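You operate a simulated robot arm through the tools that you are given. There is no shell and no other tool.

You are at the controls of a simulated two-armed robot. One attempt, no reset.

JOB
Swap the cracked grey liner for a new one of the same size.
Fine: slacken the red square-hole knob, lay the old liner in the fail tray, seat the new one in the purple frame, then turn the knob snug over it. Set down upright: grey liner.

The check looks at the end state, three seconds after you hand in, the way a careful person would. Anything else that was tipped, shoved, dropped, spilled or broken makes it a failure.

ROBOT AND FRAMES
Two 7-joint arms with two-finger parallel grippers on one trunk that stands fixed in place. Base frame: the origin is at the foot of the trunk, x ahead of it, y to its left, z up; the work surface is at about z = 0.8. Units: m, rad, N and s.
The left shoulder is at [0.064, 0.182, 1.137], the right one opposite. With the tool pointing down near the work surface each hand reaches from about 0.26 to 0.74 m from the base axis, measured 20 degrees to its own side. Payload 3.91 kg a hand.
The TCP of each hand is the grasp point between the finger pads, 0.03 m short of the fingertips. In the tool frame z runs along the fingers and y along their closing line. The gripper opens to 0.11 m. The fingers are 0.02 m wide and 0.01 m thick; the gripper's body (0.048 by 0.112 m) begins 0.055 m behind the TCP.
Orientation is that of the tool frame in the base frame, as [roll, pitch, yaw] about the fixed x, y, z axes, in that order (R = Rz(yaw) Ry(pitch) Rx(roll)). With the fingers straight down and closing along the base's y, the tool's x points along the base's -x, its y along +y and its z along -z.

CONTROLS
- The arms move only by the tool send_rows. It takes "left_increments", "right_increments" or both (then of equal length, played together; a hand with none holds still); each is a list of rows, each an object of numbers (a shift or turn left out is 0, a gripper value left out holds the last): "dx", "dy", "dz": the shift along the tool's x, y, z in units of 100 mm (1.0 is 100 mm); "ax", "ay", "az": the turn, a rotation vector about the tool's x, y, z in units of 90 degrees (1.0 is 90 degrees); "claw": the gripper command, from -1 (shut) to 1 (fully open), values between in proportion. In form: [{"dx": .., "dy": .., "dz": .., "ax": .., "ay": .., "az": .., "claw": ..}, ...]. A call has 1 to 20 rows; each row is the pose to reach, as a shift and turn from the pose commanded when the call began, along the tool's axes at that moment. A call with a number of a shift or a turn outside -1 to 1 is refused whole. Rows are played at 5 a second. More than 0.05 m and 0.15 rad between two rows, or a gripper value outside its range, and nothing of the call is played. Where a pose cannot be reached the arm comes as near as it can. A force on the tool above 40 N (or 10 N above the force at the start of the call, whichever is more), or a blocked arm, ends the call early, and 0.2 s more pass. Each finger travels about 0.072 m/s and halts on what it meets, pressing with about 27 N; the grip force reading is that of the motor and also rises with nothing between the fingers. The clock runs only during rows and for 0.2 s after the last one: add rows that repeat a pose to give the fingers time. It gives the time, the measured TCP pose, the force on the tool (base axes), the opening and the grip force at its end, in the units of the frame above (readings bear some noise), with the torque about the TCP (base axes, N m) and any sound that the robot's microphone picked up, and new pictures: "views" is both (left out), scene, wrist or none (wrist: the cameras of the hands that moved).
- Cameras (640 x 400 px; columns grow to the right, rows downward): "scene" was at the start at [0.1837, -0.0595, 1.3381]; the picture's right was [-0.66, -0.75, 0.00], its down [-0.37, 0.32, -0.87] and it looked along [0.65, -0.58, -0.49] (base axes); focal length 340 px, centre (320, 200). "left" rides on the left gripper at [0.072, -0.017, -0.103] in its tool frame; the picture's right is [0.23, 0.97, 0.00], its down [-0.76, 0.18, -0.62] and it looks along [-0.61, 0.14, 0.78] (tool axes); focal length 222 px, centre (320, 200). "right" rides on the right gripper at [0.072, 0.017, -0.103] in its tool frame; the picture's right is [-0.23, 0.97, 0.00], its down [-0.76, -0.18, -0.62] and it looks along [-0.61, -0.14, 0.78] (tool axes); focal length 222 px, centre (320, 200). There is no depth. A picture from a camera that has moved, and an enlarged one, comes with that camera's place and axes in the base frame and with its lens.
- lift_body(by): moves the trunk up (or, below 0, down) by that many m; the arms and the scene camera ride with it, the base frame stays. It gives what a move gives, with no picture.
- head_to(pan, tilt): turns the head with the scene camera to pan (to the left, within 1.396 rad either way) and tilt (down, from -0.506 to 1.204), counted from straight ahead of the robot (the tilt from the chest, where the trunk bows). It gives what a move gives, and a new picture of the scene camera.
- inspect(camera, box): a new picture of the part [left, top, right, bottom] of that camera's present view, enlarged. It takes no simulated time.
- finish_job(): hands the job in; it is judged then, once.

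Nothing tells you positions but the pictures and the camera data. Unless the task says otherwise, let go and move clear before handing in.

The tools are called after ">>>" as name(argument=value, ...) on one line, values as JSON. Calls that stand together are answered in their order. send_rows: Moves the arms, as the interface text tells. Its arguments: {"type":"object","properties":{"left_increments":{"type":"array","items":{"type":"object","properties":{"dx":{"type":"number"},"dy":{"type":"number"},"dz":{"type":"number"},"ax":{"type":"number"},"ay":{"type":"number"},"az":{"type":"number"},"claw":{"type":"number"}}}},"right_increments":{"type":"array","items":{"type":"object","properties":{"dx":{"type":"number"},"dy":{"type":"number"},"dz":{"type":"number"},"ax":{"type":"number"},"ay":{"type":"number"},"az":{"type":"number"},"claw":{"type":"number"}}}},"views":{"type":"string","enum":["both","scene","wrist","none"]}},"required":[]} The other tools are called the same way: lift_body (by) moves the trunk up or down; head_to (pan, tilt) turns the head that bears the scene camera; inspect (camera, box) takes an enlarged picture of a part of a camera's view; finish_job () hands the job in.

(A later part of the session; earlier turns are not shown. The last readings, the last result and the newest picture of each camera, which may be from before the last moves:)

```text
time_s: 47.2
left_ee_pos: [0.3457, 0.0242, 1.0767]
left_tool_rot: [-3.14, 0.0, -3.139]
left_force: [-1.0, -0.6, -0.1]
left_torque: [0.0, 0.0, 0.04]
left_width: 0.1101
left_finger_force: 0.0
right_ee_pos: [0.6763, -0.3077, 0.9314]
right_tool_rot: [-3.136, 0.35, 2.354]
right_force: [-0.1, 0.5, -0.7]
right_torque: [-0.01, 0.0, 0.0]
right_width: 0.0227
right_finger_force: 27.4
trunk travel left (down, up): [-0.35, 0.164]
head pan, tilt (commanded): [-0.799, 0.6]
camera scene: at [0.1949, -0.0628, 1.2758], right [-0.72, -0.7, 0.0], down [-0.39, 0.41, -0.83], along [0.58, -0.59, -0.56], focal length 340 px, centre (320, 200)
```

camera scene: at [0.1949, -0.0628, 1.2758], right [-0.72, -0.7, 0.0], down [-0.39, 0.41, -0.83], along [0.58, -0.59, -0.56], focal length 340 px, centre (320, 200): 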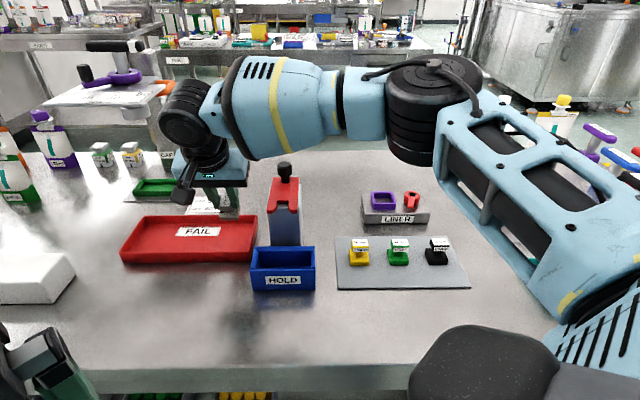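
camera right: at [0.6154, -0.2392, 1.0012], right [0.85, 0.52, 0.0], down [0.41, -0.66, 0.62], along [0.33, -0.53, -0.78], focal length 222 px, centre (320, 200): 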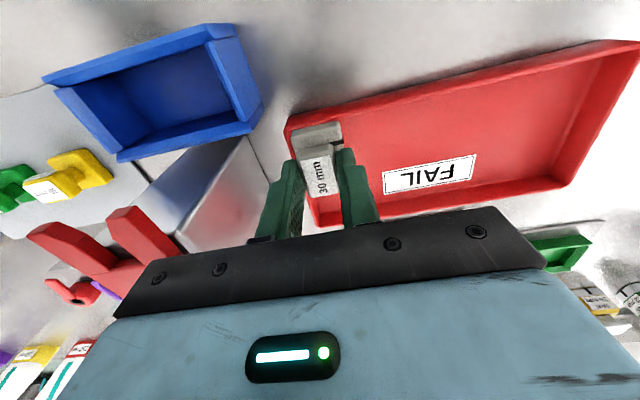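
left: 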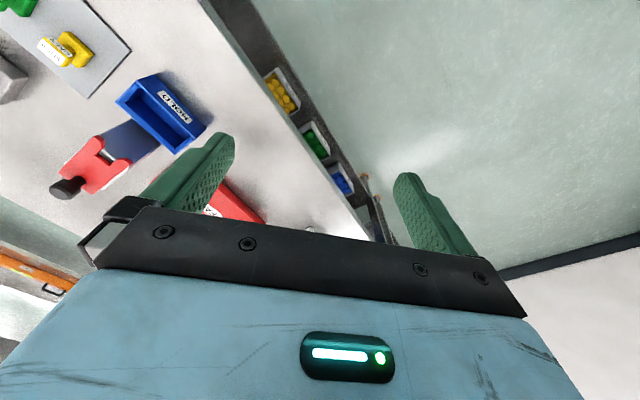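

A 20° tilt reaches (0.676, -0.308) with no limit, so the plan works. I'll go back to the bench spot and level the hand.

>>> send_rows(right_increments=[{"dx": 0.22, "dz": -0.08, "claw": -1}, {"dx": 0.45, "dz": -0.163, "claw": -1}, {"dx": 0.67, "dz": -0.244, "claw": -1}, {"dx": 0.893, "dz": -0.325, "claw": -1}, {"dx": 0.893, "dz": -0.325, "ay": 0.08, "claw": -1}, {"dx": 0.893, "dz": -0.325, "ay": 0.16, "claw": -1}, {"dx": 0.893, "dz": -0.325, "ay": 0.222, "claw": -1}, {"dx": 0.893, "dz": -0.325, "ay": 0.222, "claw": -1}], views="both")

>>> inspect(camera="scene", box=[110, 150, 330, 300])

```text
time_s: 49.0
left_ee_pos: [0.3442, 0.0264, 1.0771]
left_tool_rot: [-3.141, -0.002, -3.141]
left_force: [0.6, 0.1, 0.1]
left_torque: [0.06, 0.0, 0.0]
left_width: 0.1101
left_finger_force: 0.0
right_ee_pos: [0.6087, -0.2403, 0.931]
right_tool_rot: [-3.14, 0.001, 2.353]
right_force: [-0.2, -0.6, -0.5]
right_torque: [0.0, 0.01, -0.03]
right_width: 0.0225
right_finger_force: 27.2
trunk travel left (down, up): [-0.35, 0.164]
head pan, tilt (commanded): [-0.799, 0.6]
camera scene: at [0.1949, -0.0628, 1.2758], right [-0.72, -0.7, 0.0], down [-0.39, 0.4, -0.83], along [0.58, -0.59, -0.56], focal length 340 px, centre (320, 200)
camera right: at [0.5693, -0.1773, 1.0335], right [0.85, 0.52, 0.0], down [0.41, -0.66, 0.62], along [0.33, -0.53, -0.78], focal length 222 px, centre (320, 200)
```

scene: 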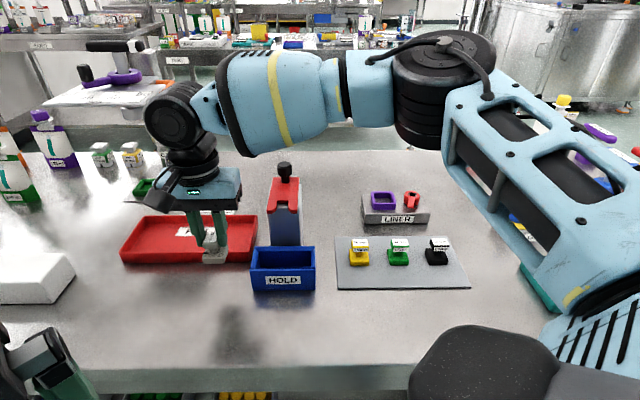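
right: 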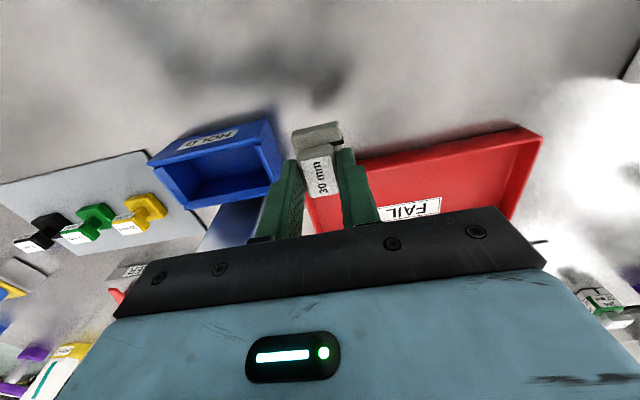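

```text
2.67 times, centred on (220, 225) of scene
camera zoom: at [0.1949, -0.0628, 1.2758], right [-0.72, -0.7, 0.0], down [-0.39, 0.4, -0.83], along [0.58, -0.59, -0.56], focal length 906 px, centre (587, 133)
```

zoom: 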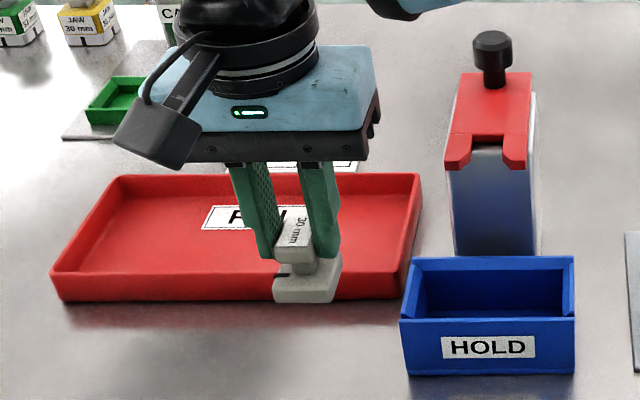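

The bench below is clear. I'll lower gently until the liner touches.

>>> send_rows(right_increments=[{"dz": 0.25, "claw": -1}, {"dz": 0.45, "claw": -1}, {"dz": 0.6, "claw": -1}, {"dz": 0.68, "claw": -1}, {"dz": 0.71, "claw": -1}, {"dz": 0.71, "claw": -1}], views="none")

>>> inspect(camera="scene", box=[170, 200, 290, 300])

```text
time_s: 50.4
left_ee_pos: [0.3455, 0.025, 1.0759]
left_tool_rot: [-3.141, -0.001, -3.139]
left_force: [-0.2, 0.3, 0.1]
left_torque: [-0.02, 0.02, -0.02]
left_width: 0.11
left_finger_force: 0.1
right_ee_pos: [0.6081, -0.2411, 0.8594]
right_tool_rot: [-3.138, 0.001, 2.353]
right_force: [0.7, -0.1, -0.5]
right_torque: [-0.01, 0.0, -0.02]
right_width: 0.0225
right_finger_force: 26.8
trunk travel left (down, up): [-0.35, 0.164]
head pan, tilt (commanded): [-0.799, 0.6]
```

```text
4.00 times, centred on (230, 250) of scene
camera zoom: at [0.195, -0.0629, 1.2758], right [-0.72, -0.7, 0.0], down [-0.39, 0.41, -0.83], along [0.58, -0.59, -0.56], focal length 1359 px, centre (680, 0)
```

zoom: 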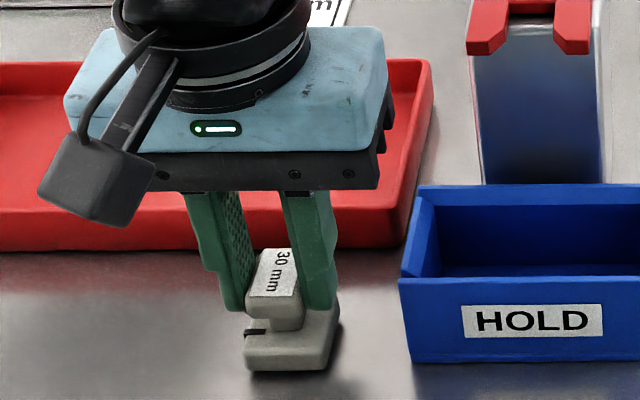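

It's just above the surface. I'll go on in small steps until the force shows contact.

>>> send_rows(right_increments=[{"dz": 0.015, "claw": -1}, {"dz": 0.03, "claw": -1}, {"dz": 0.03, "claw": -1}], views="none")

>>> send_rows(right_increments=[{"dz": 0.015, "claw": -1}, {"dz": 0.03, "claw": -1}, {"dz": 0.03, "claw": -1}], views="none")

```text
time_s: 51.2
left_ee_pos: [0.3454, 0.0239, 1.0776]
left_tool_rot: [-3.141, 0.0, -3.141]
left_force: [0.3, -0.6, -0.1]
left_torque: [-0.01, 0.01, -0.01]
left_width: 0.1101
left_finger_force: 0.0
right_ee_pos: [0.6073, -0.2399, 0.8558]
right_tool_rot: [-3.138, 0.002, 2.352]
right_force: [-1.7, -0.7, 3.1]
right_torque: [0.05, 0.07, 0.01]
right_width: 0.0225
right_finger_force: 27.0
trunk travel left (down, up): [-0.35, 0.164]
head pan, tilt (commanded): [-0.799, 0.6]
```

```text
time_s: 52.0
left_ee_pos: [0.3436, 0.0257, 1.0781]
left_tool_rot: [-3.141, 0.001, -3.139]
left_force: [0.1, -1.1, -0.3]
left_torque: [-0.03, -0.01, -0.01]
left_width: 0.11
left_finger_force: 0.0
right_ee_pos: [0.6086, -0.2407, 0.8556]
right_tool_rot: [3.14, 0.007, 2.352]
right_force: [-1.8, -2.5, 24.4]
right_torque: [-0.03, 0.17, 0.01]
right_width: 0.0228
right_finger_force: 26.9
trunk travel left (down, up): [-0.35, 0.164]
head pan, tilt (commanded): [-0.799, 0.6]
```

Contact came at z = 0.856, so the liner stands on the bench. I'll ease the pressure, open the fingers, then tilt the hand 20° outward around it.

>>> send_rows(right_increments=[{"dz": -0.025, "claw": -1}, {"dz": -0.025, "claw": -0.4}, {"dz": -0.025, "claw": -0.15}, {"dz": -0.025, "claw": -0.15}], views="none")

>>> inspect(camera="scene", box=[170, 200, 290, 300])

>>> inspect(camera="right", box=[220, 80, 420, 240])

```text
time_s: 53.0
left_ee_pos: [0.3452, 0.0249, 1.077]
left_tool_rot: [3.141, 0.001, -3.138]
left_force: [-0.6, 1.0, 0.2]
left_torque: [-0.01, 0.01, 0.0]
left_width: 0.11
left_finger_force: 0.0
right_ee_pos: [0.6075, -0.2414, 0.856]
right_tool_rot: [-3.138, 0.002, 2.352]
right_force: [1.4, 0.1, 0.5]
right_torque: [-0.02, -0.05, -0.02]
right_width: 0.0467
right_finger_force: 0.0
trunk travel left (down, up): [-0.35, 0.164]
head pan, tilt (commanded): [-0.799, 0.6]
```

```text
4.00 times, centred on (230, 250) of scene
camera zoom: at [0.1948, -0.0628, 1.2758], right [-0.72, -0.7, 0.0], down [-0.39, 0.41, -0.83], along [0.58, -0.59, -0.56], focal length 1359 px, centre (680, 0)
```

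zoom: 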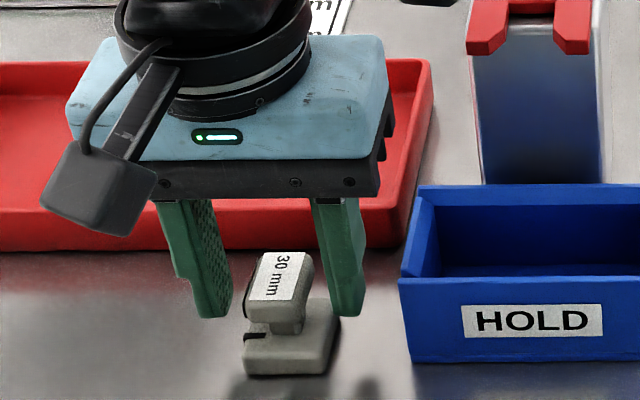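

```text
2.50 times, centred on (320, 160) of right
camera zoom: at [0.5695, -0.1777, 0.9578], right [0.85, 0.52, 0.0], down [0.41, -0.66, 0.62], along [0.33, -0.53, -0.78], focal length 555 px, centre (320, 300)
```

zoom: 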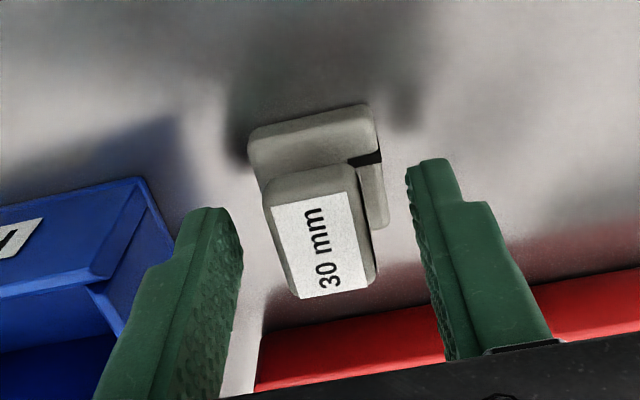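

The liner stands upright on its own. I'll tilt the open hand and check the view before re-gripping.

>>> send_rows(right_increments=[{"dz": -0.02, "ay": -0.06}, {"dz": -0.02, "ay": -0.12}, {"dz": -0.02, "ay": -0.18}, {"dz": -0.02, "ay": -0.222}, {"dz": -0.02, "ay": -0.222}], views="none")

>>> inspect(camera="scene", box=[170, 200, 290, 300])

>>> inspect(camera="right", box=[220, 80, 420, 240])

```text
time_s: 54.2
left_ee_pos: [0.3442, 0.0254, 1.076]
left_tool_rot: [-3.141, 0.0, -3.141]
left_force: [0.9, -0.6, 0.4]
left_torque: [0.01, 0.02, 0.02]
left_width: 0.11
left_finger_force: 0.0
right_ee_pos: [0.6081, -0.239, 0.858]
right_tool_rot: [-3.138, 0.352, 2.352]
right_force: [0.5, 0.4, -0.7]
right_torque: [-0.02, -0.04, -0.01]
right_width: 0.0467
right_finger_force: 0.0
trunk travel left (down, up): [-0.35, 0.164]
head pan, tilt (commanded): [-0.799, 0.6]
```

```text
4.00 times, centred on (230, 250) of scene
camera zoom: at [0.1949, -0.0628, 1.2758], right [-0.72, -0.7, 0.0], down [-0.39, 0.41, -0.83], along [0.58, -0.59, -0.56], focal length 1359 px, centre (680, 0)
```

zoom: 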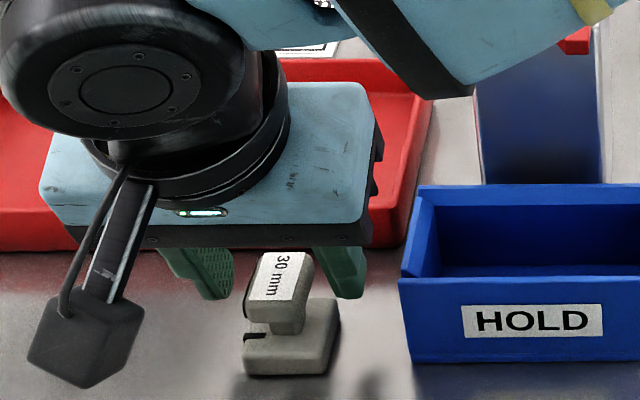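

```text
2.50 times, centred on (320, 160) of right
camera zoom: at [0.5477, -0.1555, 0.9294], right [0.84, 0.53, 0.08], down [0.23, -0.48, 0.85], along [0.49, -0.7, -0.53], focal length 555 px, centre (320, 300)
```

zoom: 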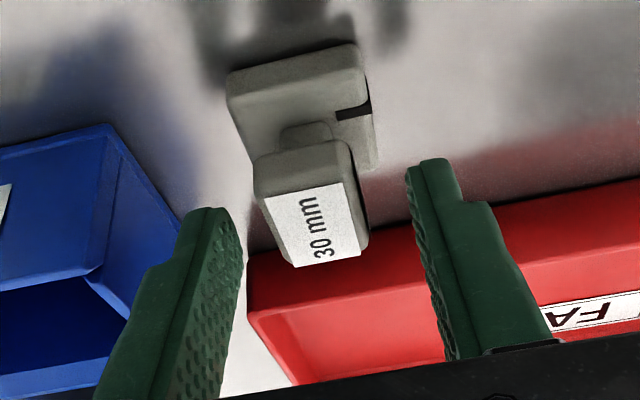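

The tilted fingers straddle the grip block. I'll shift 5 mm nearer and 3 mm lower so the pads cover its middle, then close.

>>> send_rows(right_increments=[{"dx": 0.057, "dz": 0.011}, {"dx": 0.057, "dz": 0.011, "claw": -0.4}, {"dx": 0.057, "dz": 0.011, "claw": -1}, {"dx": 0.057, "dz": 0.011, "claw": -1}, {"dx": 0.057, "dz": 0.011, "claw": -1}], views="none")

>>> inspect(camera="scene", box=[170, 200, 290, 300])

>>> inspect(camera="right", box=[220, 80, 420, 240])

```text
time_s: 55.4
left_ee_pos: [0.3452, 0.0244, 1.0767]
left_tool_rot: [-3.141, -0.001, -3.14]
left_force: [-0.7, 0.3, -0.1]
left_torque: [-0.01, -0.03, 0.01]
left_width: 0.11
left_finger_force: 0.0
right_ee_pos: [0.6047, -0.2371, 0.8562]
right_tool_rot: [-3.138, 0.352, 2.352]
right_force: [0.8, 1.2, 0.7]
right_torque: [0.02, 0.0, -0.03]
right_width: 0.0228
right_finger_force: 27.4
trunk travel left (down, up): [-0.35, 0.164]
head pan, tilt (commanded): [-0.799, 0.6]
```

```text
4.00 times, centred on (230, 250) of scene
camera zoom: at [0.195, -0.0629, 1.2758], right [-0.72, -0.7, 0.0], down [-0.39, 0.41, -0.83], along [0.58, -0.59, -0.56], focal length 1359 px, centre (680, 0)
```

zoom: 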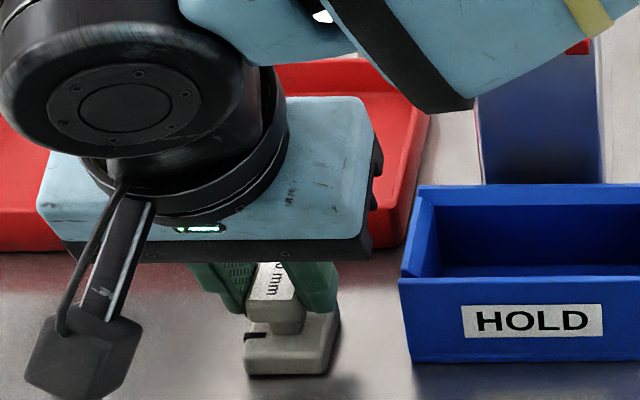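

```text
2.50 times, centred on (320, 160) of right
camera zoom: at [0.5441, -0.1521, 0.9264], right [0.84, 0.53, 0.07], down [0.23, -0.48, 0.85], along [0.49, -0.7, -0.53], focal length 555 px, centre (320, 300)
```

zoom: 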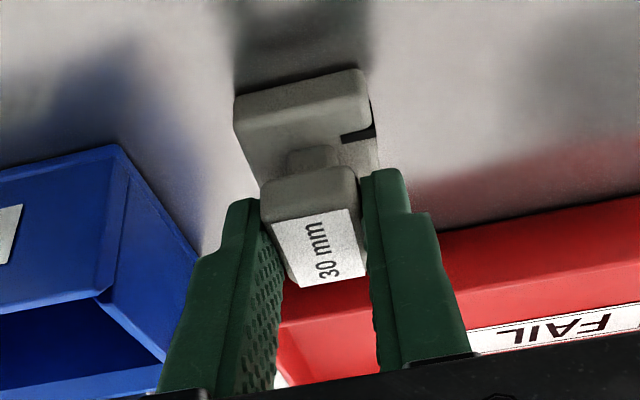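

Re-gripped at 22.8 mm with the liner still upright. I'll lift it straight up clear of the rim, then carry it over the tray.

>>> send_rows(right_increments=[{"dx": -0.035, "dz": -0.094, "claw": -1}, {"dx": -0.1, "dz": -0.282, "claw": -1}, {"dx": -0.188, "dz": -0.517, "claw": -1}, {"dx": -0.188, "dz": -0.517, "claw": -1}], views="none")

>>> inspect(camera="right", box=[220, 80, 420, 240])

>>> inspect(camera="scene", box=[170, 180, 290, 280])

```text
time_s: 56.4
left_ee_pos: [0.3457, 0.026, 1.076]
left_tool_rot: [3.141, -0.001, -3.14]
left_force: [0.4, -0.3, -0.1]
left_torque: [0.02, 0.0, 0.03]
left_width: 0.1098
left_finger_force: 0.0
right_ee_pos: [0.6043, -0.2377, 0.9086]
right_tool_rot: [-3.138, 0.349, 2.353]
right_force: [0.1, -0.6, -0.4]
right_torque: [0.0, -0.03, -0.02]
right_width: 0.0228
right_finger_force: 27.4
trunk travel left (down, up): [-0.35, 0.164]
head pan, tilt (commanded): [-0.799, 0.6]
```

```text
2.50 times, centred on (320, 160) of right
camera zoom: at [0.5445, -0.1524, 0.9813], right [0.84, 0.53, 0.07], down [0.23, -0.48, 0.85], along [0.49, -0.7, -0.53], focal length 555 px, centre (320, 300)
```

zoom: 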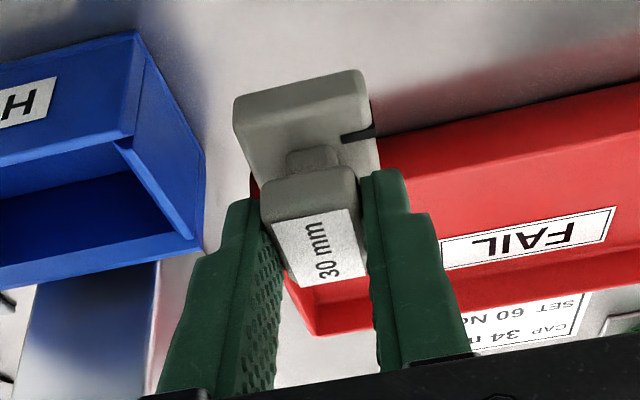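

```text
4.00 times, centred on (230, 230) of scene
camera zoom: at [0.1952, -0.063, 1.2757], right [-0.72, -0.7, 0.0], down [-0.39, 0.41, -0.82], along [0.58, -0.59, -0.57], focal length 1359 px, centre (680, 80)
```

zoom: 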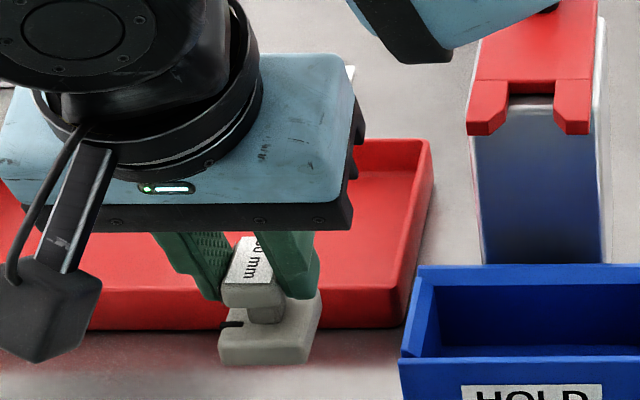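

The liner hangs level. I'll carry it 10 cm inward over the tray.

>>> send_rows(right_increments=[{"dx": -0.15, "dz": 0.055, "claw": -1}, {"dx": -0.32, "dz": 0.116, "claw": -1}, {"dx": -0.5, "dz": 0.182, "claw": -1}, {"dx": -0.7, "dz": 0.255, "claw": -1}, {"dx": -0.85, "dz": 0.31, "claw": -1}, {"dx": -0.97, "dz": 0.353, "claw": -1}, {"dx": -0.97, "dz": 0.353, "claw": -1}], views="scene")

>>> inspect(camera="right", box=[220, 80, 420, 240])

>>> inspect(camera="scene", box=[170, 160, 290, 260])

```text
time_s: 58.0
left_ee_pos: [0.3453, 0.0253, 1.0763]
left_tool_rot: [-3.141, 0.0, -3.138]
left_force: [-0.6, -0.1, -1.0]
left_torque: [-0.01, -0.04, 0.0]
left_width: 0.1099
left_finger_force: 0.0
right_ee_pos: [0.6778, -0.3092, 0.9094]
right_tool_rot: [-3.138, 0.353, 2.351]
right_force: [-0.1, -0.3, -0.7]
right_torque: [-0.03, 0.02, -0.04]
right_width: 0.0228
right_finger_force: 27.2
trunk travel left (down, up): [-0.35, 0.164]
head pan, tilt (commanded): [-0.799, 0.6]
camera scene: at [0.1949, -0.0628, 1.2758], right [-0.72, -0.7, 0.0], down [-0.39, 0.41, -0.83], along [0.58, -0.59, -0.56], focal length 340 px, centre (320, 200)
```

scene: 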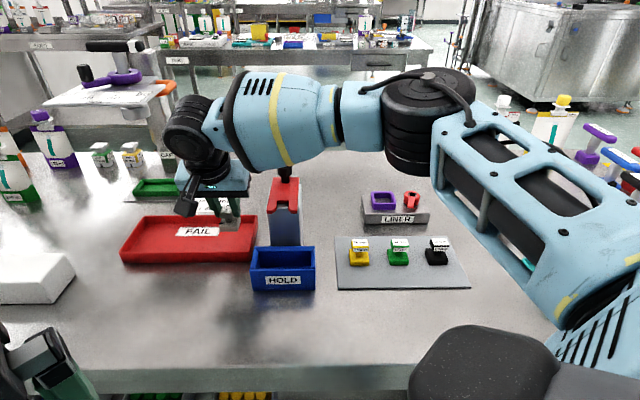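

```text
2.50 times, centred on (320, 160) of right
camera zoom: at [0.6168, -0.2247, 0.9812], right [0.84, 0.53, 0.07], down [0.23, -0.48, 0.85], along [0.49, -0.7, -0.53], focal length 555 px, centre (320, 300)
```

zoom: 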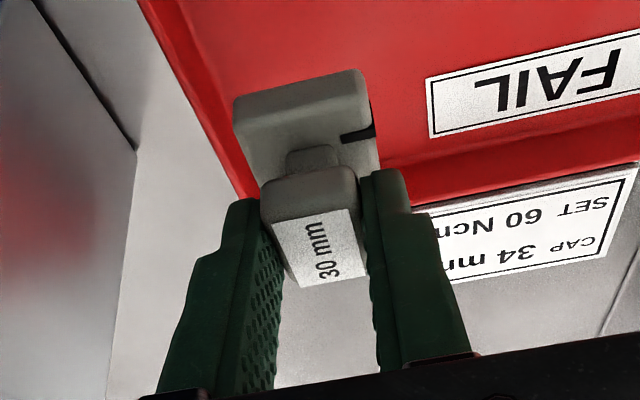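

```text
4.00 times, centred on (230, 210) of scene
camera zoom: at [0.1949, -0.0628, 1.2758], right [-0.72, -0.7, 0.0], down [-0.39, 0.41, -0.83], along [0.58, -0.59, -0.56], focal length 1359 px, centre (680, 160)
```

zoom: 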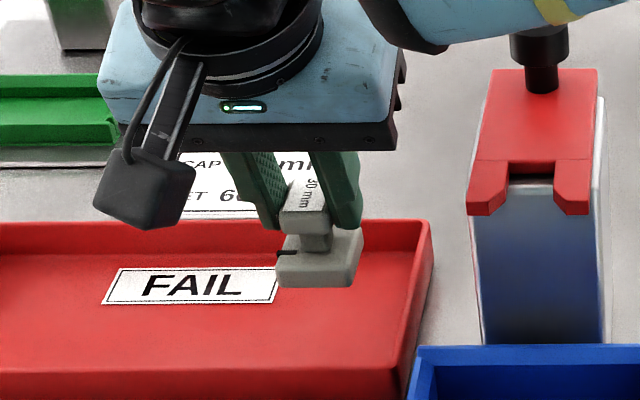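

The liner is over the tray floor, roughly 17–19 mm from the right and near walls. I'll lower it in.

>>> send_rows(right_increments=[{"dx": 0.04, "dz": 0.11, "claw": -1}, {"dx": 0.08, "dz": 0.22, "claw": -1}, {"dx": 0.12, "dz": 0.33, "claw": -1}, {"dx": 0.147, "dz": 0.404, "claw": -1}, {"dx": 0.147, "dz": 0.404, "claw": -1}], views="none")

>>> inspect(camera="scene", box=[170, 160, 290, 260])

>>> inspect(camera="right", box=[220, 80, 420, 240])

```text
time_s: 59.2
left_ee_pos: [0.3463, 0.0253, 1.0767]
left_tool_rot: [3.141, 0.0, -3.14]
left_force: [0.0, -0.8, 0.9]
left_torque: [-0.01, -0.01, 0.0]
left_width: 0.11
left_finger_force: 0.1
right_ee_pos: [0.6771, -0.3101, 0.8662]
right_tool_rot: [-3.139, 0.35, 2.354]
right_force: [0.2, -0.1, -0.6]
right_torque: [-0.01, -0.01, 0.0]
right_width: 0.0228
right_finger_force: 26.7
trunk travel left (down, up): [-0.35, 0.164]
head pan, tilt (commanded): [-0.799, 0.6]
```

```text
4.00 times, centred on (230, 210) of scene
camera zoom: at [0.195, -0.0628, 1.2758], right [-0.72, -0.7, 0.0], down [-0.39, 0.41, -0.83], along [0.58, -0.59, -0.56], focal length 1359 px, centre (680, 160)
```

zoom: 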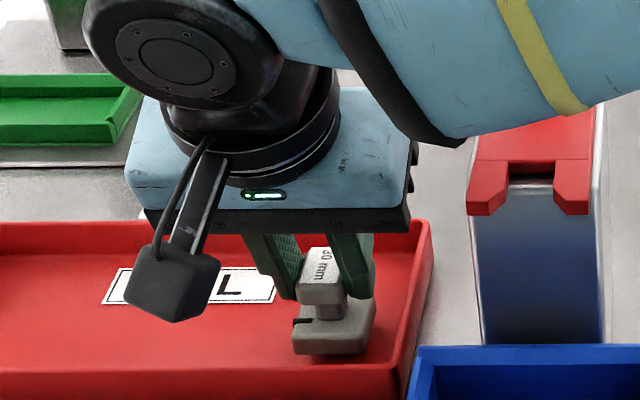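

```text
2.50 times, centred on (320, 160) of right
camera zoom: at [0.6169, -0.2255, 0.9374], right [0.84, 0.53, 0.08], down [0.23, -0.48, 0.85], along [0.49, -0.7, -0.53], focal length 555 px, centre (320, 300)
```

zoom: 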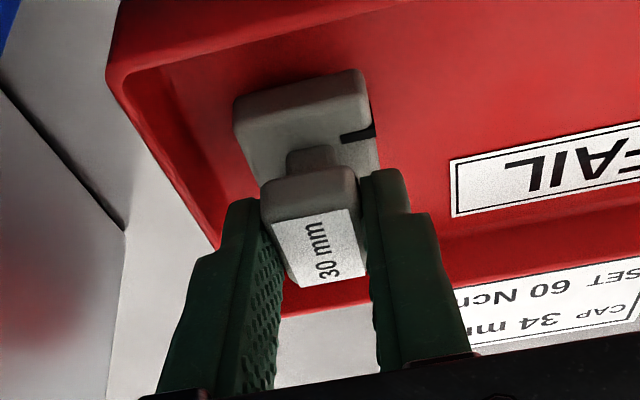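

A few millimetres are left. I'll step down until it touches the tray floor.

>>> send_rows(right_increments=[{"dx": 0.007, "dz": 0.019, "claw": -1}, {"dx": 0.0137, "dz": 0.0376, "claw": -1}, {"dx": 0.0137, "dz": 0.0376, "claw": -1}], views="none")

>>> send_rows(right_increments=[{"dx": 0.005, "dz": 0.014, "claw": -1}, {"dx": 0.0085, "dz": 0.0235, "claw": -1}, {"dx": 0.0085, "dz": 0.0235, "claw": -1}], views="none")

```text
time_s: 60.0
left_ee_pos: [0.3443, 0.0239, 1.0763]
left_tool_rot: [-3.141, 0.001, -3.138]
left_force: [-0.2, 0.0, -0.8]
left_torque: [-0.02, -0.02, 0.01]
left_width: 0.1101
left_finger_force: 0.1
right_ee_pos: [0.6775, -0.3095, 0.8619]
right_tool_rot: [-3.138, 0.348, 2.353]
right_force: [-0.4, 0.1, -1.2]
right_torque: [-0.01, -0.01, -0.01]
right_width: 0.0228
right_finger_force: 26.5
trunk travel left (down, up): [-0.35, 0.164]
head pan, tilt (commanded): [-0.799, 0.6]
```

```text
time_s: 60.8
left_ee_pos: [0.3453, 0.0245, 1.0765]
left_tool_rot: [3.141, 0.0, -3.138]
left_force: [-0.7, 0.3, -0.7]
left_torque: [-0.02, 0.01, 0.0]
left_width: 0.11
left_finger_force: 0.1
right_ee_pos: [0.677, -0.3109, 0.8603]
right_tool_rot: [-3.138, 0.349, 2.352]
right_force: [-0.3, 0.2, 1.7]
right_torque: [0.03, 0.02, 0.01]
right_width: 0.0227
right_finger_force: 25.9
trunk travel left (down, up): [-0.35, 0.164]
head pan, tilt (commanded): [-0.799, 0.6]
```

>>> send_rows(right_increments=[{"dx": 0.0035, "dz": 0.0095, "claw": -1}, {"dx": 0.0035, "dz": 0.0095, "claw": -1}], views="none")

```text
time_s: 61.4
left_ee_pos: [0.3459, 0.0249, 1.0755]
left_tool_rot: [3.141, 0.0, -3.14]
left_force: [0.4, -0.2, 0.6]
left_torque: [-0.01, -0.01, 0.01]
left_width: 0.1098
left_finger_force: 0.1
right_ee_pos: [0.6757, -0.3092, 0.8591]
right_tool_rot: [-3.141, 0.352, 2.353]
right_force: [-0.9, -0.6, 4.8]
right_torque: [0.04, 0.04, -0.02]
right_width: 0.0229
right_finger_force: 26.4
trunk travel left (down, up): [-0.35, 0.164]
head pan, tilt (commanded): [-0.799, 0.6]
```

It's resting in the tray with light contact. I'll open the fingers and back out along the hand's own axis.

>>> send_rows(right_increments=[{"claw": -0.5}, {"claw": -0.27}, {"claw": -0.27}, {"dz": -0.1, "claw": -0.27}, {"dz": -0.3, "claw": -0.27}, {"dz": -0.6, "claw": -0.27}, {"dz": -0.9, "claw": -0.27}, {"dz": -0.9, "claw": -0.27}], views="scene")

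>>> inspect(camera="scene", box=[150, 180, 290, 280])

>>> inspect(camera="right", box=[200, 60, 440, 220])

```text
time_s: 63.2
left_ee_pos: [0.3464, 0.0252, 1.0771]
left_tool_rot: [3.14, 0.001, -3.14]
left_force: [-1.0, 0.4, 0.0]
left_torque: [-0.02, 0.04, 0.0]
left_width: 0.1102
left_finger_force: 0.1
right_ee_pos: [0.6556, -0.2873, 0.9429]
right_tool_rot: [-3.137, 0.349, 2.352]
right_force: [0.1, 0.7, -0.1]
right_torque: [0.05, 0.01, 0.0]
right_width: 0.0402
right_finger_force: 0.0
trunk travel left (down, up): [-0.35, 0.164]
head pan, tilt (commanded): [-0.799, 0.6]
camera scene: at [0.1954, -0.0631, 1.2757], right [-0.72, -0.7, 0.0], down [-0.39, 0.41, -0.82], along [0.57, -0.59, -0.57], focal length 340 px, centre (320, 200)
```

scene: 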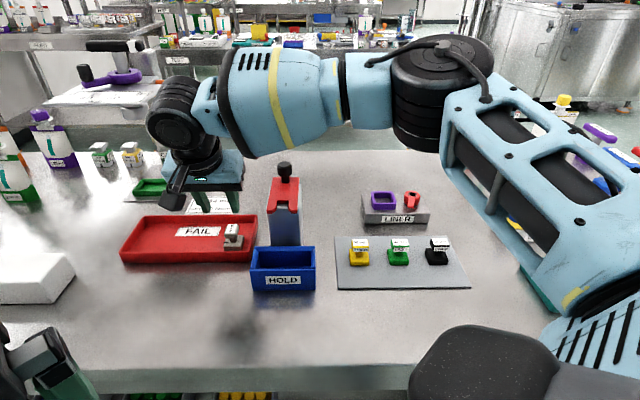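

```text
4.00 times, centred on (220, 230) of scene
camera zoom: at [0.1954, -0.0631, 1.2757], right [-0.72, -0.7, 0.0], down [-0.39, 0.41, -0.82], along [0.57, -0.59, -0.57], focal length 1359 px, centre (720, 80)
```

zoom: 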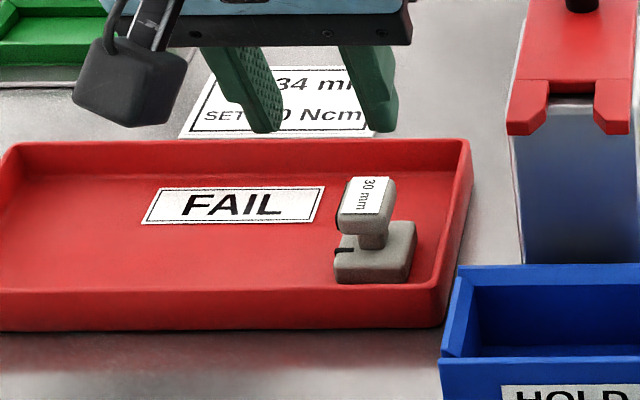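

```text
2.50 times, centred on (320, 140) of right
camera zoom: at [0.5958, -0.2023, 1.0138], right [0.84, 0.53, 0.07], down [0.23, -0.48, 0.85], along [0.49, -0.7, -0.53], focal length 555 px, centre (320, 350)
```

zoom: 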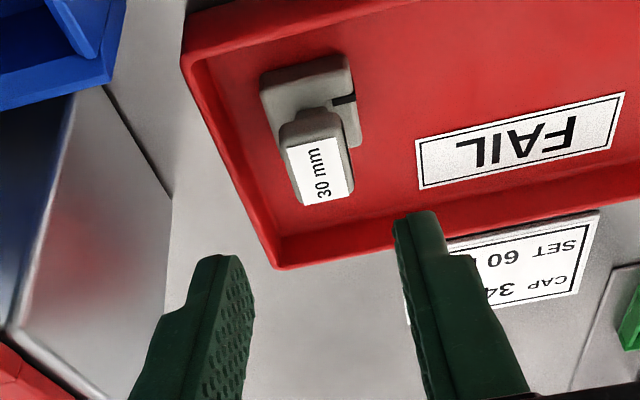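

The old liner stands upright in the FAIL tray and the hand is clear. I'll level the hand and retreat toward the near side.

>>> send_rows(right_increments=[{"dx": 0.06, "dz": -0.13}, {"dx": 0.12, "dz": -0.26, "ay": 0.04}, {"dx": 0.18, "dz": -0.39, "ay": 0.08}, {"dx": 0.24, "dz": -0.52, "ay": 0.12}, {"dx": 0.3, "dz": -0.65, "ay": 0.17}, {"dx": 0.359, "dz": -0.769, "ay": 0.222}, {"dx": 0.359, "dz": -0.769, "ay": 0.222}], views="none")

```text
time_s: 64.8
left_ee_pos: [0.3452, 0.0238, 1.0771]
left_tool_rot: [3.141, 0.0, -3.138]
left_force: [0.4, -0.3, 0.8]
left_torque: [0.0, 0.0, 0.01]
left_width: 0.1101
left_finger_force: 0.1
right_ee_pos: [0.6127, -0.2452, 1.0034]
right_tool_rot: [-3.137, -0.001, 2.352]
right_force: [0.0, 0.4, -0.6]
right_torque: [0.02, 0.01, 0.02]
right_width: 0.0401
right_finger_force: 0.1
trunk travel left (down, up): [-0.35, 0.164]
head pan, tilt (commanded): [-0.799, 0.6]
```

Level and clear. Now I'll head back along the near side toward the mat, turning the hand to the angle for picking up the yellow liner.

>>> send_rows(right_increments=[{"dy": -0.1, "dz": -0.2}, {"dy": -0.25, "dz": -0.4, "az": -0.08}, {"dy": -0.4, "dz": -0.4, "az": -0.16}, {"dy": -0.55, "dz": -0.4, "az": -0.24}, {"dy": -0.7, "dz": -0.4, "az": -0.32}, {"dy": -0.85, "dz": -0.4, "az": -0.4}, {"dy": -1.0, "dz": -0.4, "az": -0.48}, {"dy": -1.0, "dz": -0.4, "az": -0.5}], views="none")

```text
time_s: 66.6
left_ee_pos: [0.3455, 0.0243, 1.0761]
left_tool_rot: [3.141, -0.001, -3.139]
left_force: [0.1, -0.4, -0.7]
left_torque: [0.01, -0.03, 0.0]
left_width: 0.11
left_finger_force: 0.1
right_ee_pos: [0.541, -0.3151, 1.0441]
right_tool_rot: [-3.138, -0.002, 3.14]
right_force: [-0.5, 0.3, 0.0]
right_torque: [0.02, 0.01, -0.02]
right_width: 0.0404
right_finger_force: 0.1
trunk travel left (down, up): [-0.35, 0.164]
head pan, tilt (commanded): [-0.799, 0.6]
```

I'll restore the trunk height, where I know the station is in reach, and go on toward the yellow liner.

>>> lift_body(by=0.05)

>>> send_rows(right_increments=[{"dx": 0.1, "dy": -0.14, "az": -0.07}, {"dx": 0.2, "dy": -0.28, "az": -0.14}, {"dx": 0.3, "dy": -0.42, "az": -0.21}, {"dx": 0.4, "dy": -0.56, "az": -0.28}, {"dx": 0.5, "dy": -0.7, "az": -0.35}, {"dx": 0.6, "dy": -0.85, "dz": 0.2, "az": -0.42}, {"dx": 0.68, "dy": -1.0, "dz": 0.4, "az": -0.5}, {"dx": 0.68, "dy": -1.0, "dz": 0.4, "az": -0.5}], views="both")

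```text
time_s: 67.5
left_ee_pos: [0.3461, 0.0245, 1.1257]
left_tool_rot: [3.141, -0.002, -3.14]
left_force: [1.3, 0.2, 0.3]
left_torque: [0.0, 0.02, 0.01]
left_width: 0.11
left_finger_force: 0.1
right_ee_pos: [0.542, -0.3158, 1.0933]
right_tool_rot: [-3.14, -0.003, 3.138]
right_force: [0.0, -0.2, -0.9]
right_torque: [-0.06, 0.0, -0.02]
right_width: 0.0402
right_finger_force: 0.2
trunk travel left (down, up): [-0.4, 0.114]
head pan, tilt (commanded): [-0.799, 0.6]
```

```text
time_s: 69.3
left_ee_pos: [0.3468, 0.0247, 1.1274]
left_tool_rot: [-3.141, 0.0, -3.14]
left_force: [-0.7, 0.3, 0.2]
left_torque: [-0.01, -0.01, 0.0]
left_width: 0.1097
left_finger_force: 0.0
right_ee_pos: [0.4736, -0.415, 1.054]
right_tool_rot: [-3.14, -0.004, -2.357]
right_force: [-0.7, -0.2, 0.5]
right_torque: [0.0, 0.0, 0.02]
right_width: 0.0403
right_finger_force: 0.0
trunk travel left (down, up): [-0.4, 0.114]
head pan, tilt (commanded): [-0.799, 0.6]
camera scene: at [0.1773, -0.0625, 1.3302], right [-0.72, -0.7, 0.0], down [-0.39, 0.4, -0.83], along [0.58, -0.59, -0.56], focal length 340 px, centre (320, 200)
camera right: at [0.4108, -0.4551, 1.1563], right [-0.53, 0.85, 0.0], down [0.67, 0.41, 0.62], along [0.53, 0.32, -0.78], focal length 222 px, centre (320, 200)
```

scene: 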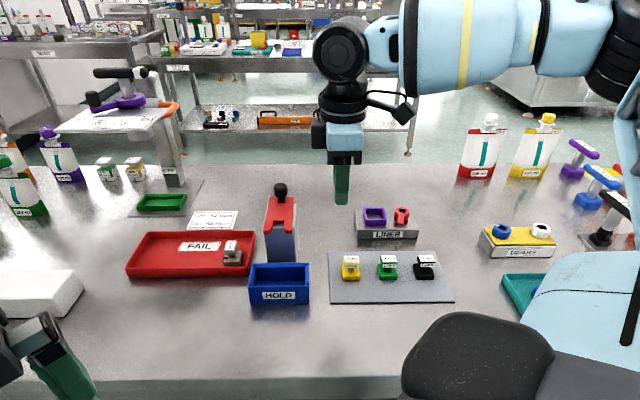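
right: 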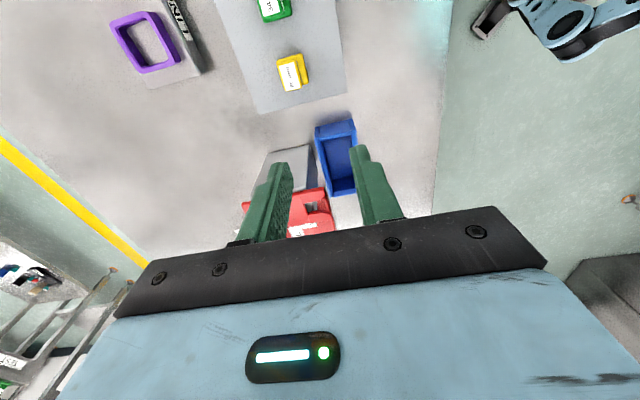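

The old liner still stands in the tray. I'll zoom in to locate the yellow liner exactly.

>>> inspect(camera="right", box=[250, 30, 340, 110])

>>> inspect(camera="scene", box=[325, 240, 385, 290])

```text
5.00 times, centred on (295, 70) of right
camera zoom: at [0.4108, -0.4551, 1.1563], right [-0.53, 0.85, 0.0], down [0.67, 0.41, 0.62], along [0.53, 0.32, -0.78], focal length 1111 px, centre (445, 850)
```

zoom: 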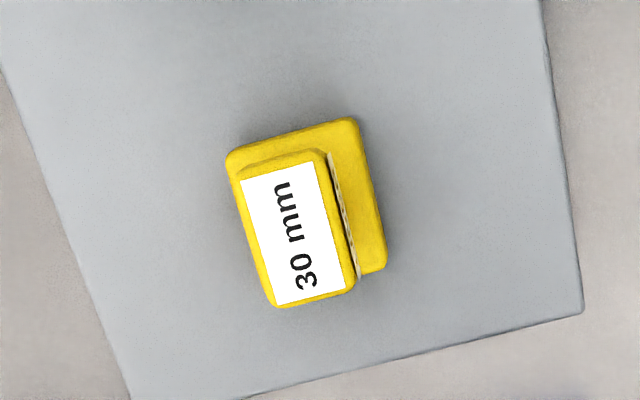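

```text
8.00 times, centred on (355, 265) of scene
camera zoom: at [0.1773, -0.0625, 1.3302], right [-0.72, -0.7, 0.0], down [-0.39, 0.4, -0.83], along [0.58, -0.59, -0.56], focal length 2718 px, centre (40, -320)
```

zoom: 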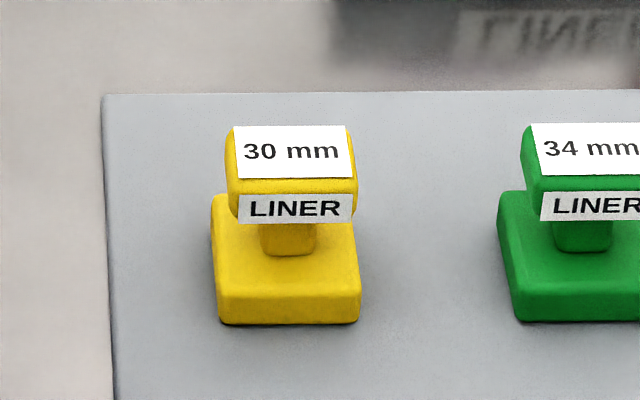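

The yellow liner's grip block is at about (0.474, -0.459) with its top near z = 0.851, and it's square with my grip angle. I'll move above it.

>>> send_rows(right_increments=[{"dx": 0.1, "dy": -0.1, "dz": 0.1, "claw": 0.09}, {"dx": 0.2, "dy": -0.2, "dz": 0.3, "claw": 0.09}, {"dx": 0.307, "dy": -0.315, "dz": 0.5, "claw": 0.09}, {"dx": 0.307, "dy": -0.315, "dz": 0.75, "claw": 0.09}, {"dx": 0.307, "dy": -0.315, "dz": 1.0, "claw": 0.09}, {"dx": 0.307, "dy": -0.315, "dz": 1.0, "claw": 0.09}], views="none")

>>> inspect(camera="right", box=[220, 60, 420, 220])

>>> inspect(camera="scene", box=[310, 210, 410, 290])

```text
time_s: 70.8
left_ee_pos: [0.3446, 0.0259, 1.1266]
left_tool_rot: [-3.142, -0.001, -3.14]
left_force: [-0.2, 0.3, 0.0]
left_torque: [-0.02, 0.02, 0.02]
left_width: 0.1098
left_finger_force: 0.1
right_ee_pos: [0.4748, -0.4601, 0.9524]
right_tool_rot: [-3.14, -0.004, -2.359]
right_force: [-0.1, 0.0, 0.1]
right_torque: [-0.02, 0.0, -0.02]
right_width: 0.0599
right_finger_force: 0.1
trunk travel left (down, up): [-0.4, 0.114]
head pan, tilt (commanded): [-0.799, 0.6]
```

```text
2.50 times, centred on (320, 140) of right
camera zoom: at [0.4109, -0.4995, 1.0561], right [-0.52, 0.85, 0.0], down [0.67, 0.41, 0.62], along [0.53, 0.32, -0.78], focal length 555 px, centre (320, 350)
```

zoom: 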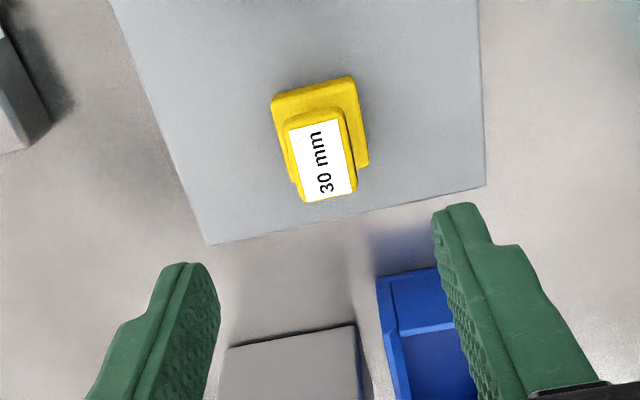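

```text
5.00 times, centred on (360, 250) of scene
camera zoom: at [0.1771, -0.0626, 1.3302], right [-0.72, -0.7, 0.0], down [-0.39, 0.4, -0.83], along [0.58, -0.59, -0.56], focal length 1699 px, centre (120, -50)
```

zoom: 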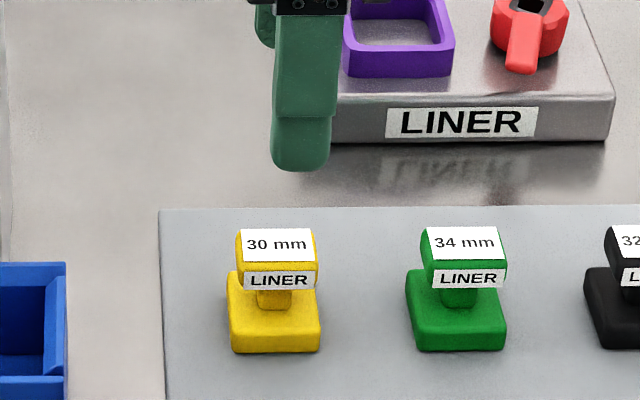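

Well centred. I'll lower to the same relative grip height as for the old liner and compare before closing.

>>> send_rows(right_increments=[{"dz": 0.25}, {"dz": 0.5}, {"dz": 0.75}, {"dz": 0.88}, {"dz": 0.93}, {"dz": 0.93}], views="none")

>>> inspect(camera="right", box=[220, 80, 420, 240])

>>> inspect(camera="scene", box=[310, 210, 410, 290])

```text
time_s: 72.2
left_ee_pos: [0.3462, 0.0248, 1.1271]
left_tool_rot: [3.141, -0.001, -3.138]
left_force: [-0.5, -0.4, 0.4]
left_torque: [0.01, -0.03, -0.03]
left_width: 0.1102
left_finger_force: 0.0
right_ee_pos: [0.4734, -0.4595, 0.8614]
right_tool_rot: [-3.141, -0.003, -2.36]
right_force: [-0.4, -0.2, -0.4]
right_torque: [0.01, 0.01, -0.02]
right_width: 0.0599
right_finger_force: 0.1
trunk travel left (down, up): [-0.4, 0.114]
head pan, tilt (commanded): [-0.799, 0.6]
```

```text
2.50 times, centred on (320, 160) of right
camera zoom: at [0.4108, -0.4994, 0.9644], right [-0.52, 0.85, 0.0], down [0.67, 0.41, 0.62], along [0.53, 0.32, -0.78], focal length 555 px, centre (320, 300)
```

zoom: 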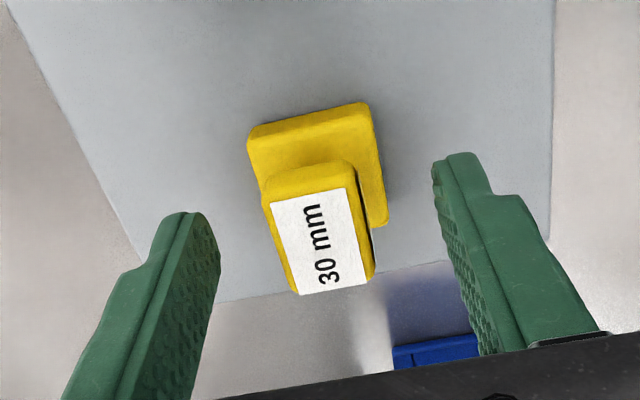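

```text
5.00 times, centred on (360, 250) of scene
camera zoom: at [0.1772, -0.0629, 1.3301], right [-0.72, -0.7, 0.0], down [-0.39, 0.41, -0.83], along [0.58, -0.59, -0.56], focal length 1699 px, centre (120, -50)
```

zoom: 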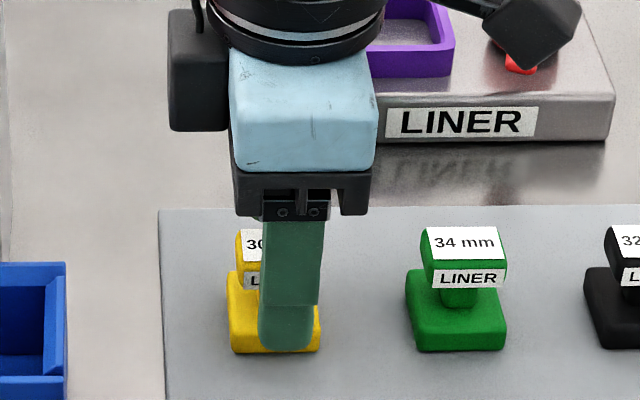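

The view matches the old liner's grip almost pixel for pixel. I'll close on it.

>>> send_rows(right_increments=[{"claw": -0.4}, {"claw": -1}, {"claw": -1}, {"claw": -1}], views="none")

>>> inspect(camera="right", box=[220, 80, 420, 240])

```text
time_s: 73.2
left_ee_pos: [0.3461, 0.0255, 1.1267]
left_tool_rot: [3.141, 0.001, -3.138]
left_force: [-0.8, -0.1, 0.2]
left_torque: [0.02, 0.03, -0.03]
left_width: 0.1099
left_finger_force: 0.1
right_ee_pos: [0.4739, -0.4594, 0.8618]
right_tool_rot: [-3.14, -0.003, -2.36]
right_force: [0.1, 0.2, -0.2]
right_torque: [-0.03, -0.01, 0.02]
right_width: 0.023
right_finger_force: 26.9
trunk travel left (down, up): [-0.4, 0.114]
head pan, tilt (commanded): [-0.799, 0.6]
```

```text
2.50 times, centred on (320, 160) of right
camera zoom: at [0.4108, -0.4994, 0.9645], right [-0.52, 0.85, 0.0], down [0.67, 0.41, 0.62], along [0.53, 0.32, -0.78], focal length 555 px, centre (320, 300)
```

zoom: 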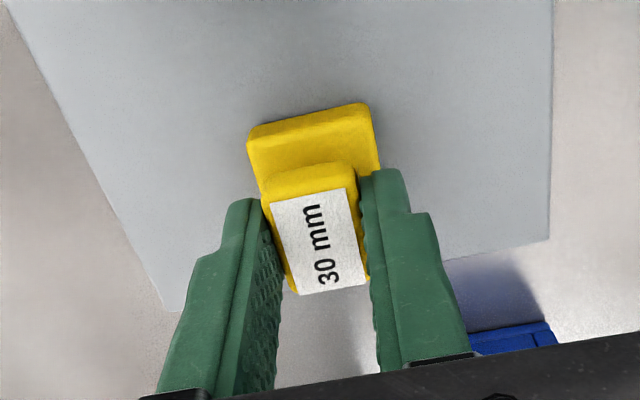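

The new liner is held at 23 mm in the same relative pose as the old one. I'll lift it and carry it toward the station.

>>> send_rows(right_increments=[{"dz": -0.05, "claw": -1}, {"dz": -0.2, "claw": -1}, {"dz": -0.45, "claw": -1}, {"dz": -0.7, "claw": -1}, {"dz": -1.0, "claw": -1}, {"dz": -1.0, "claw": -1}], views="none")

>>> send_rows(right_increments=[{"dx": 0.08, "dy": -0.18, "claw": -1}, {"dx": 0.16, "dy": -0.37, "claw": -1}, {"dx": 0.24, "dy": -0.57, "claw": -1}, {"dx": 0.31, "dy": -0.75, "claw": -1}, {"dx": 0.35, "dy": -0.88, "claw": -1}, {"dx": 0.35, "dy": -0.88, "claw": -1}], views="both")

```text
time_s: 74.5
left_ee_pos: [0.3464, 0.0239, 1.1272]
left_tool_rot: [-3.141, 0.0, -3.139]
left_force: [0.4, 0.5, -0.4]
left_torque: [0.03, 0.0, 0.0]
left_width: 0.11
left_finger_force: 0.1
right_ee_pos: [0.4754, -0.4601, 0.9612]
right_tool_rot: [3.14, -0.004, -2.361]
right_force: [-0.3, 0.4, 0.3]
right_torque: [0.0, -0.03, -0.02]
right_width: 0.0227
right_finger_force: 27.4
trunk travel left (down, up): [-0.4, 0.114]
head pan, tilt (commanded): [-0.799, 0.6]
```

```text
time_s: 76.0
left_ee_pos: [0.3442, 0.0254, 1.1258]
left_tool_rot: [-3.141, -0.001, -3.14]
left_force: [-0.1, 0.4, 0.1]
left_torque: [-0.02, -0.01, 0.03]
left_width: 0.1099
left_finger_force: 0.0
right_ee_pos: [0.5118, -0.5457, 0.9616]
right_tool_rot: [-3.14, -0.003, -2.358]
right_force: [-1.1, -0.3, -0.3]
right_torque: [0.0, 0.01, -0.03]
right_width: 0.0229
right_finger_force: 27.1
trunk travel left (down, up): [-0.4, 0.114]
head pan, tilt (commanded): [-0.799, 0.6]
camera scene: at [0.1772, -0.0628, 1.3301], right [-0.72, -0.7, 0.0], down [-0.39, 0.41, -0.83], along [0.58, -0.59, -0.56], focal length 340 px, centre (320, 200)
camera right: at [0.4489, -0.5854, 1.0651], right [-0.52, 0.85, 0.0], down [0.67, 0.41, 0.62], along [0.53, 0.32, -0.78], focal length 222 px, centre (320, 200)
```

scene: 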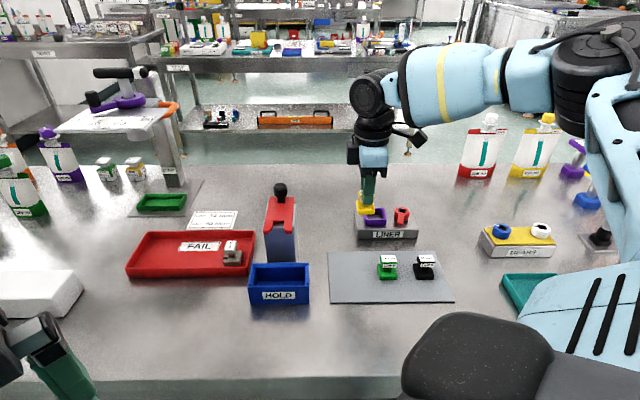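
right: 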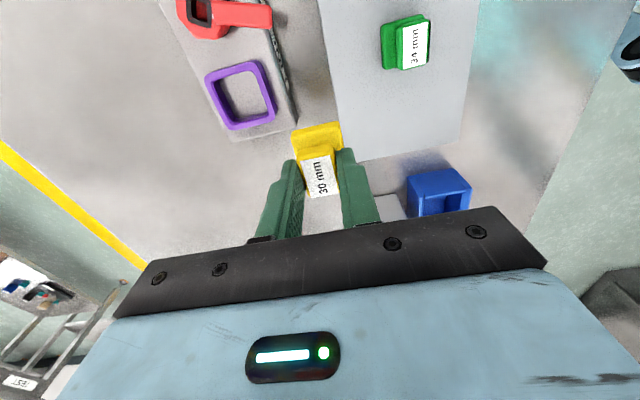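

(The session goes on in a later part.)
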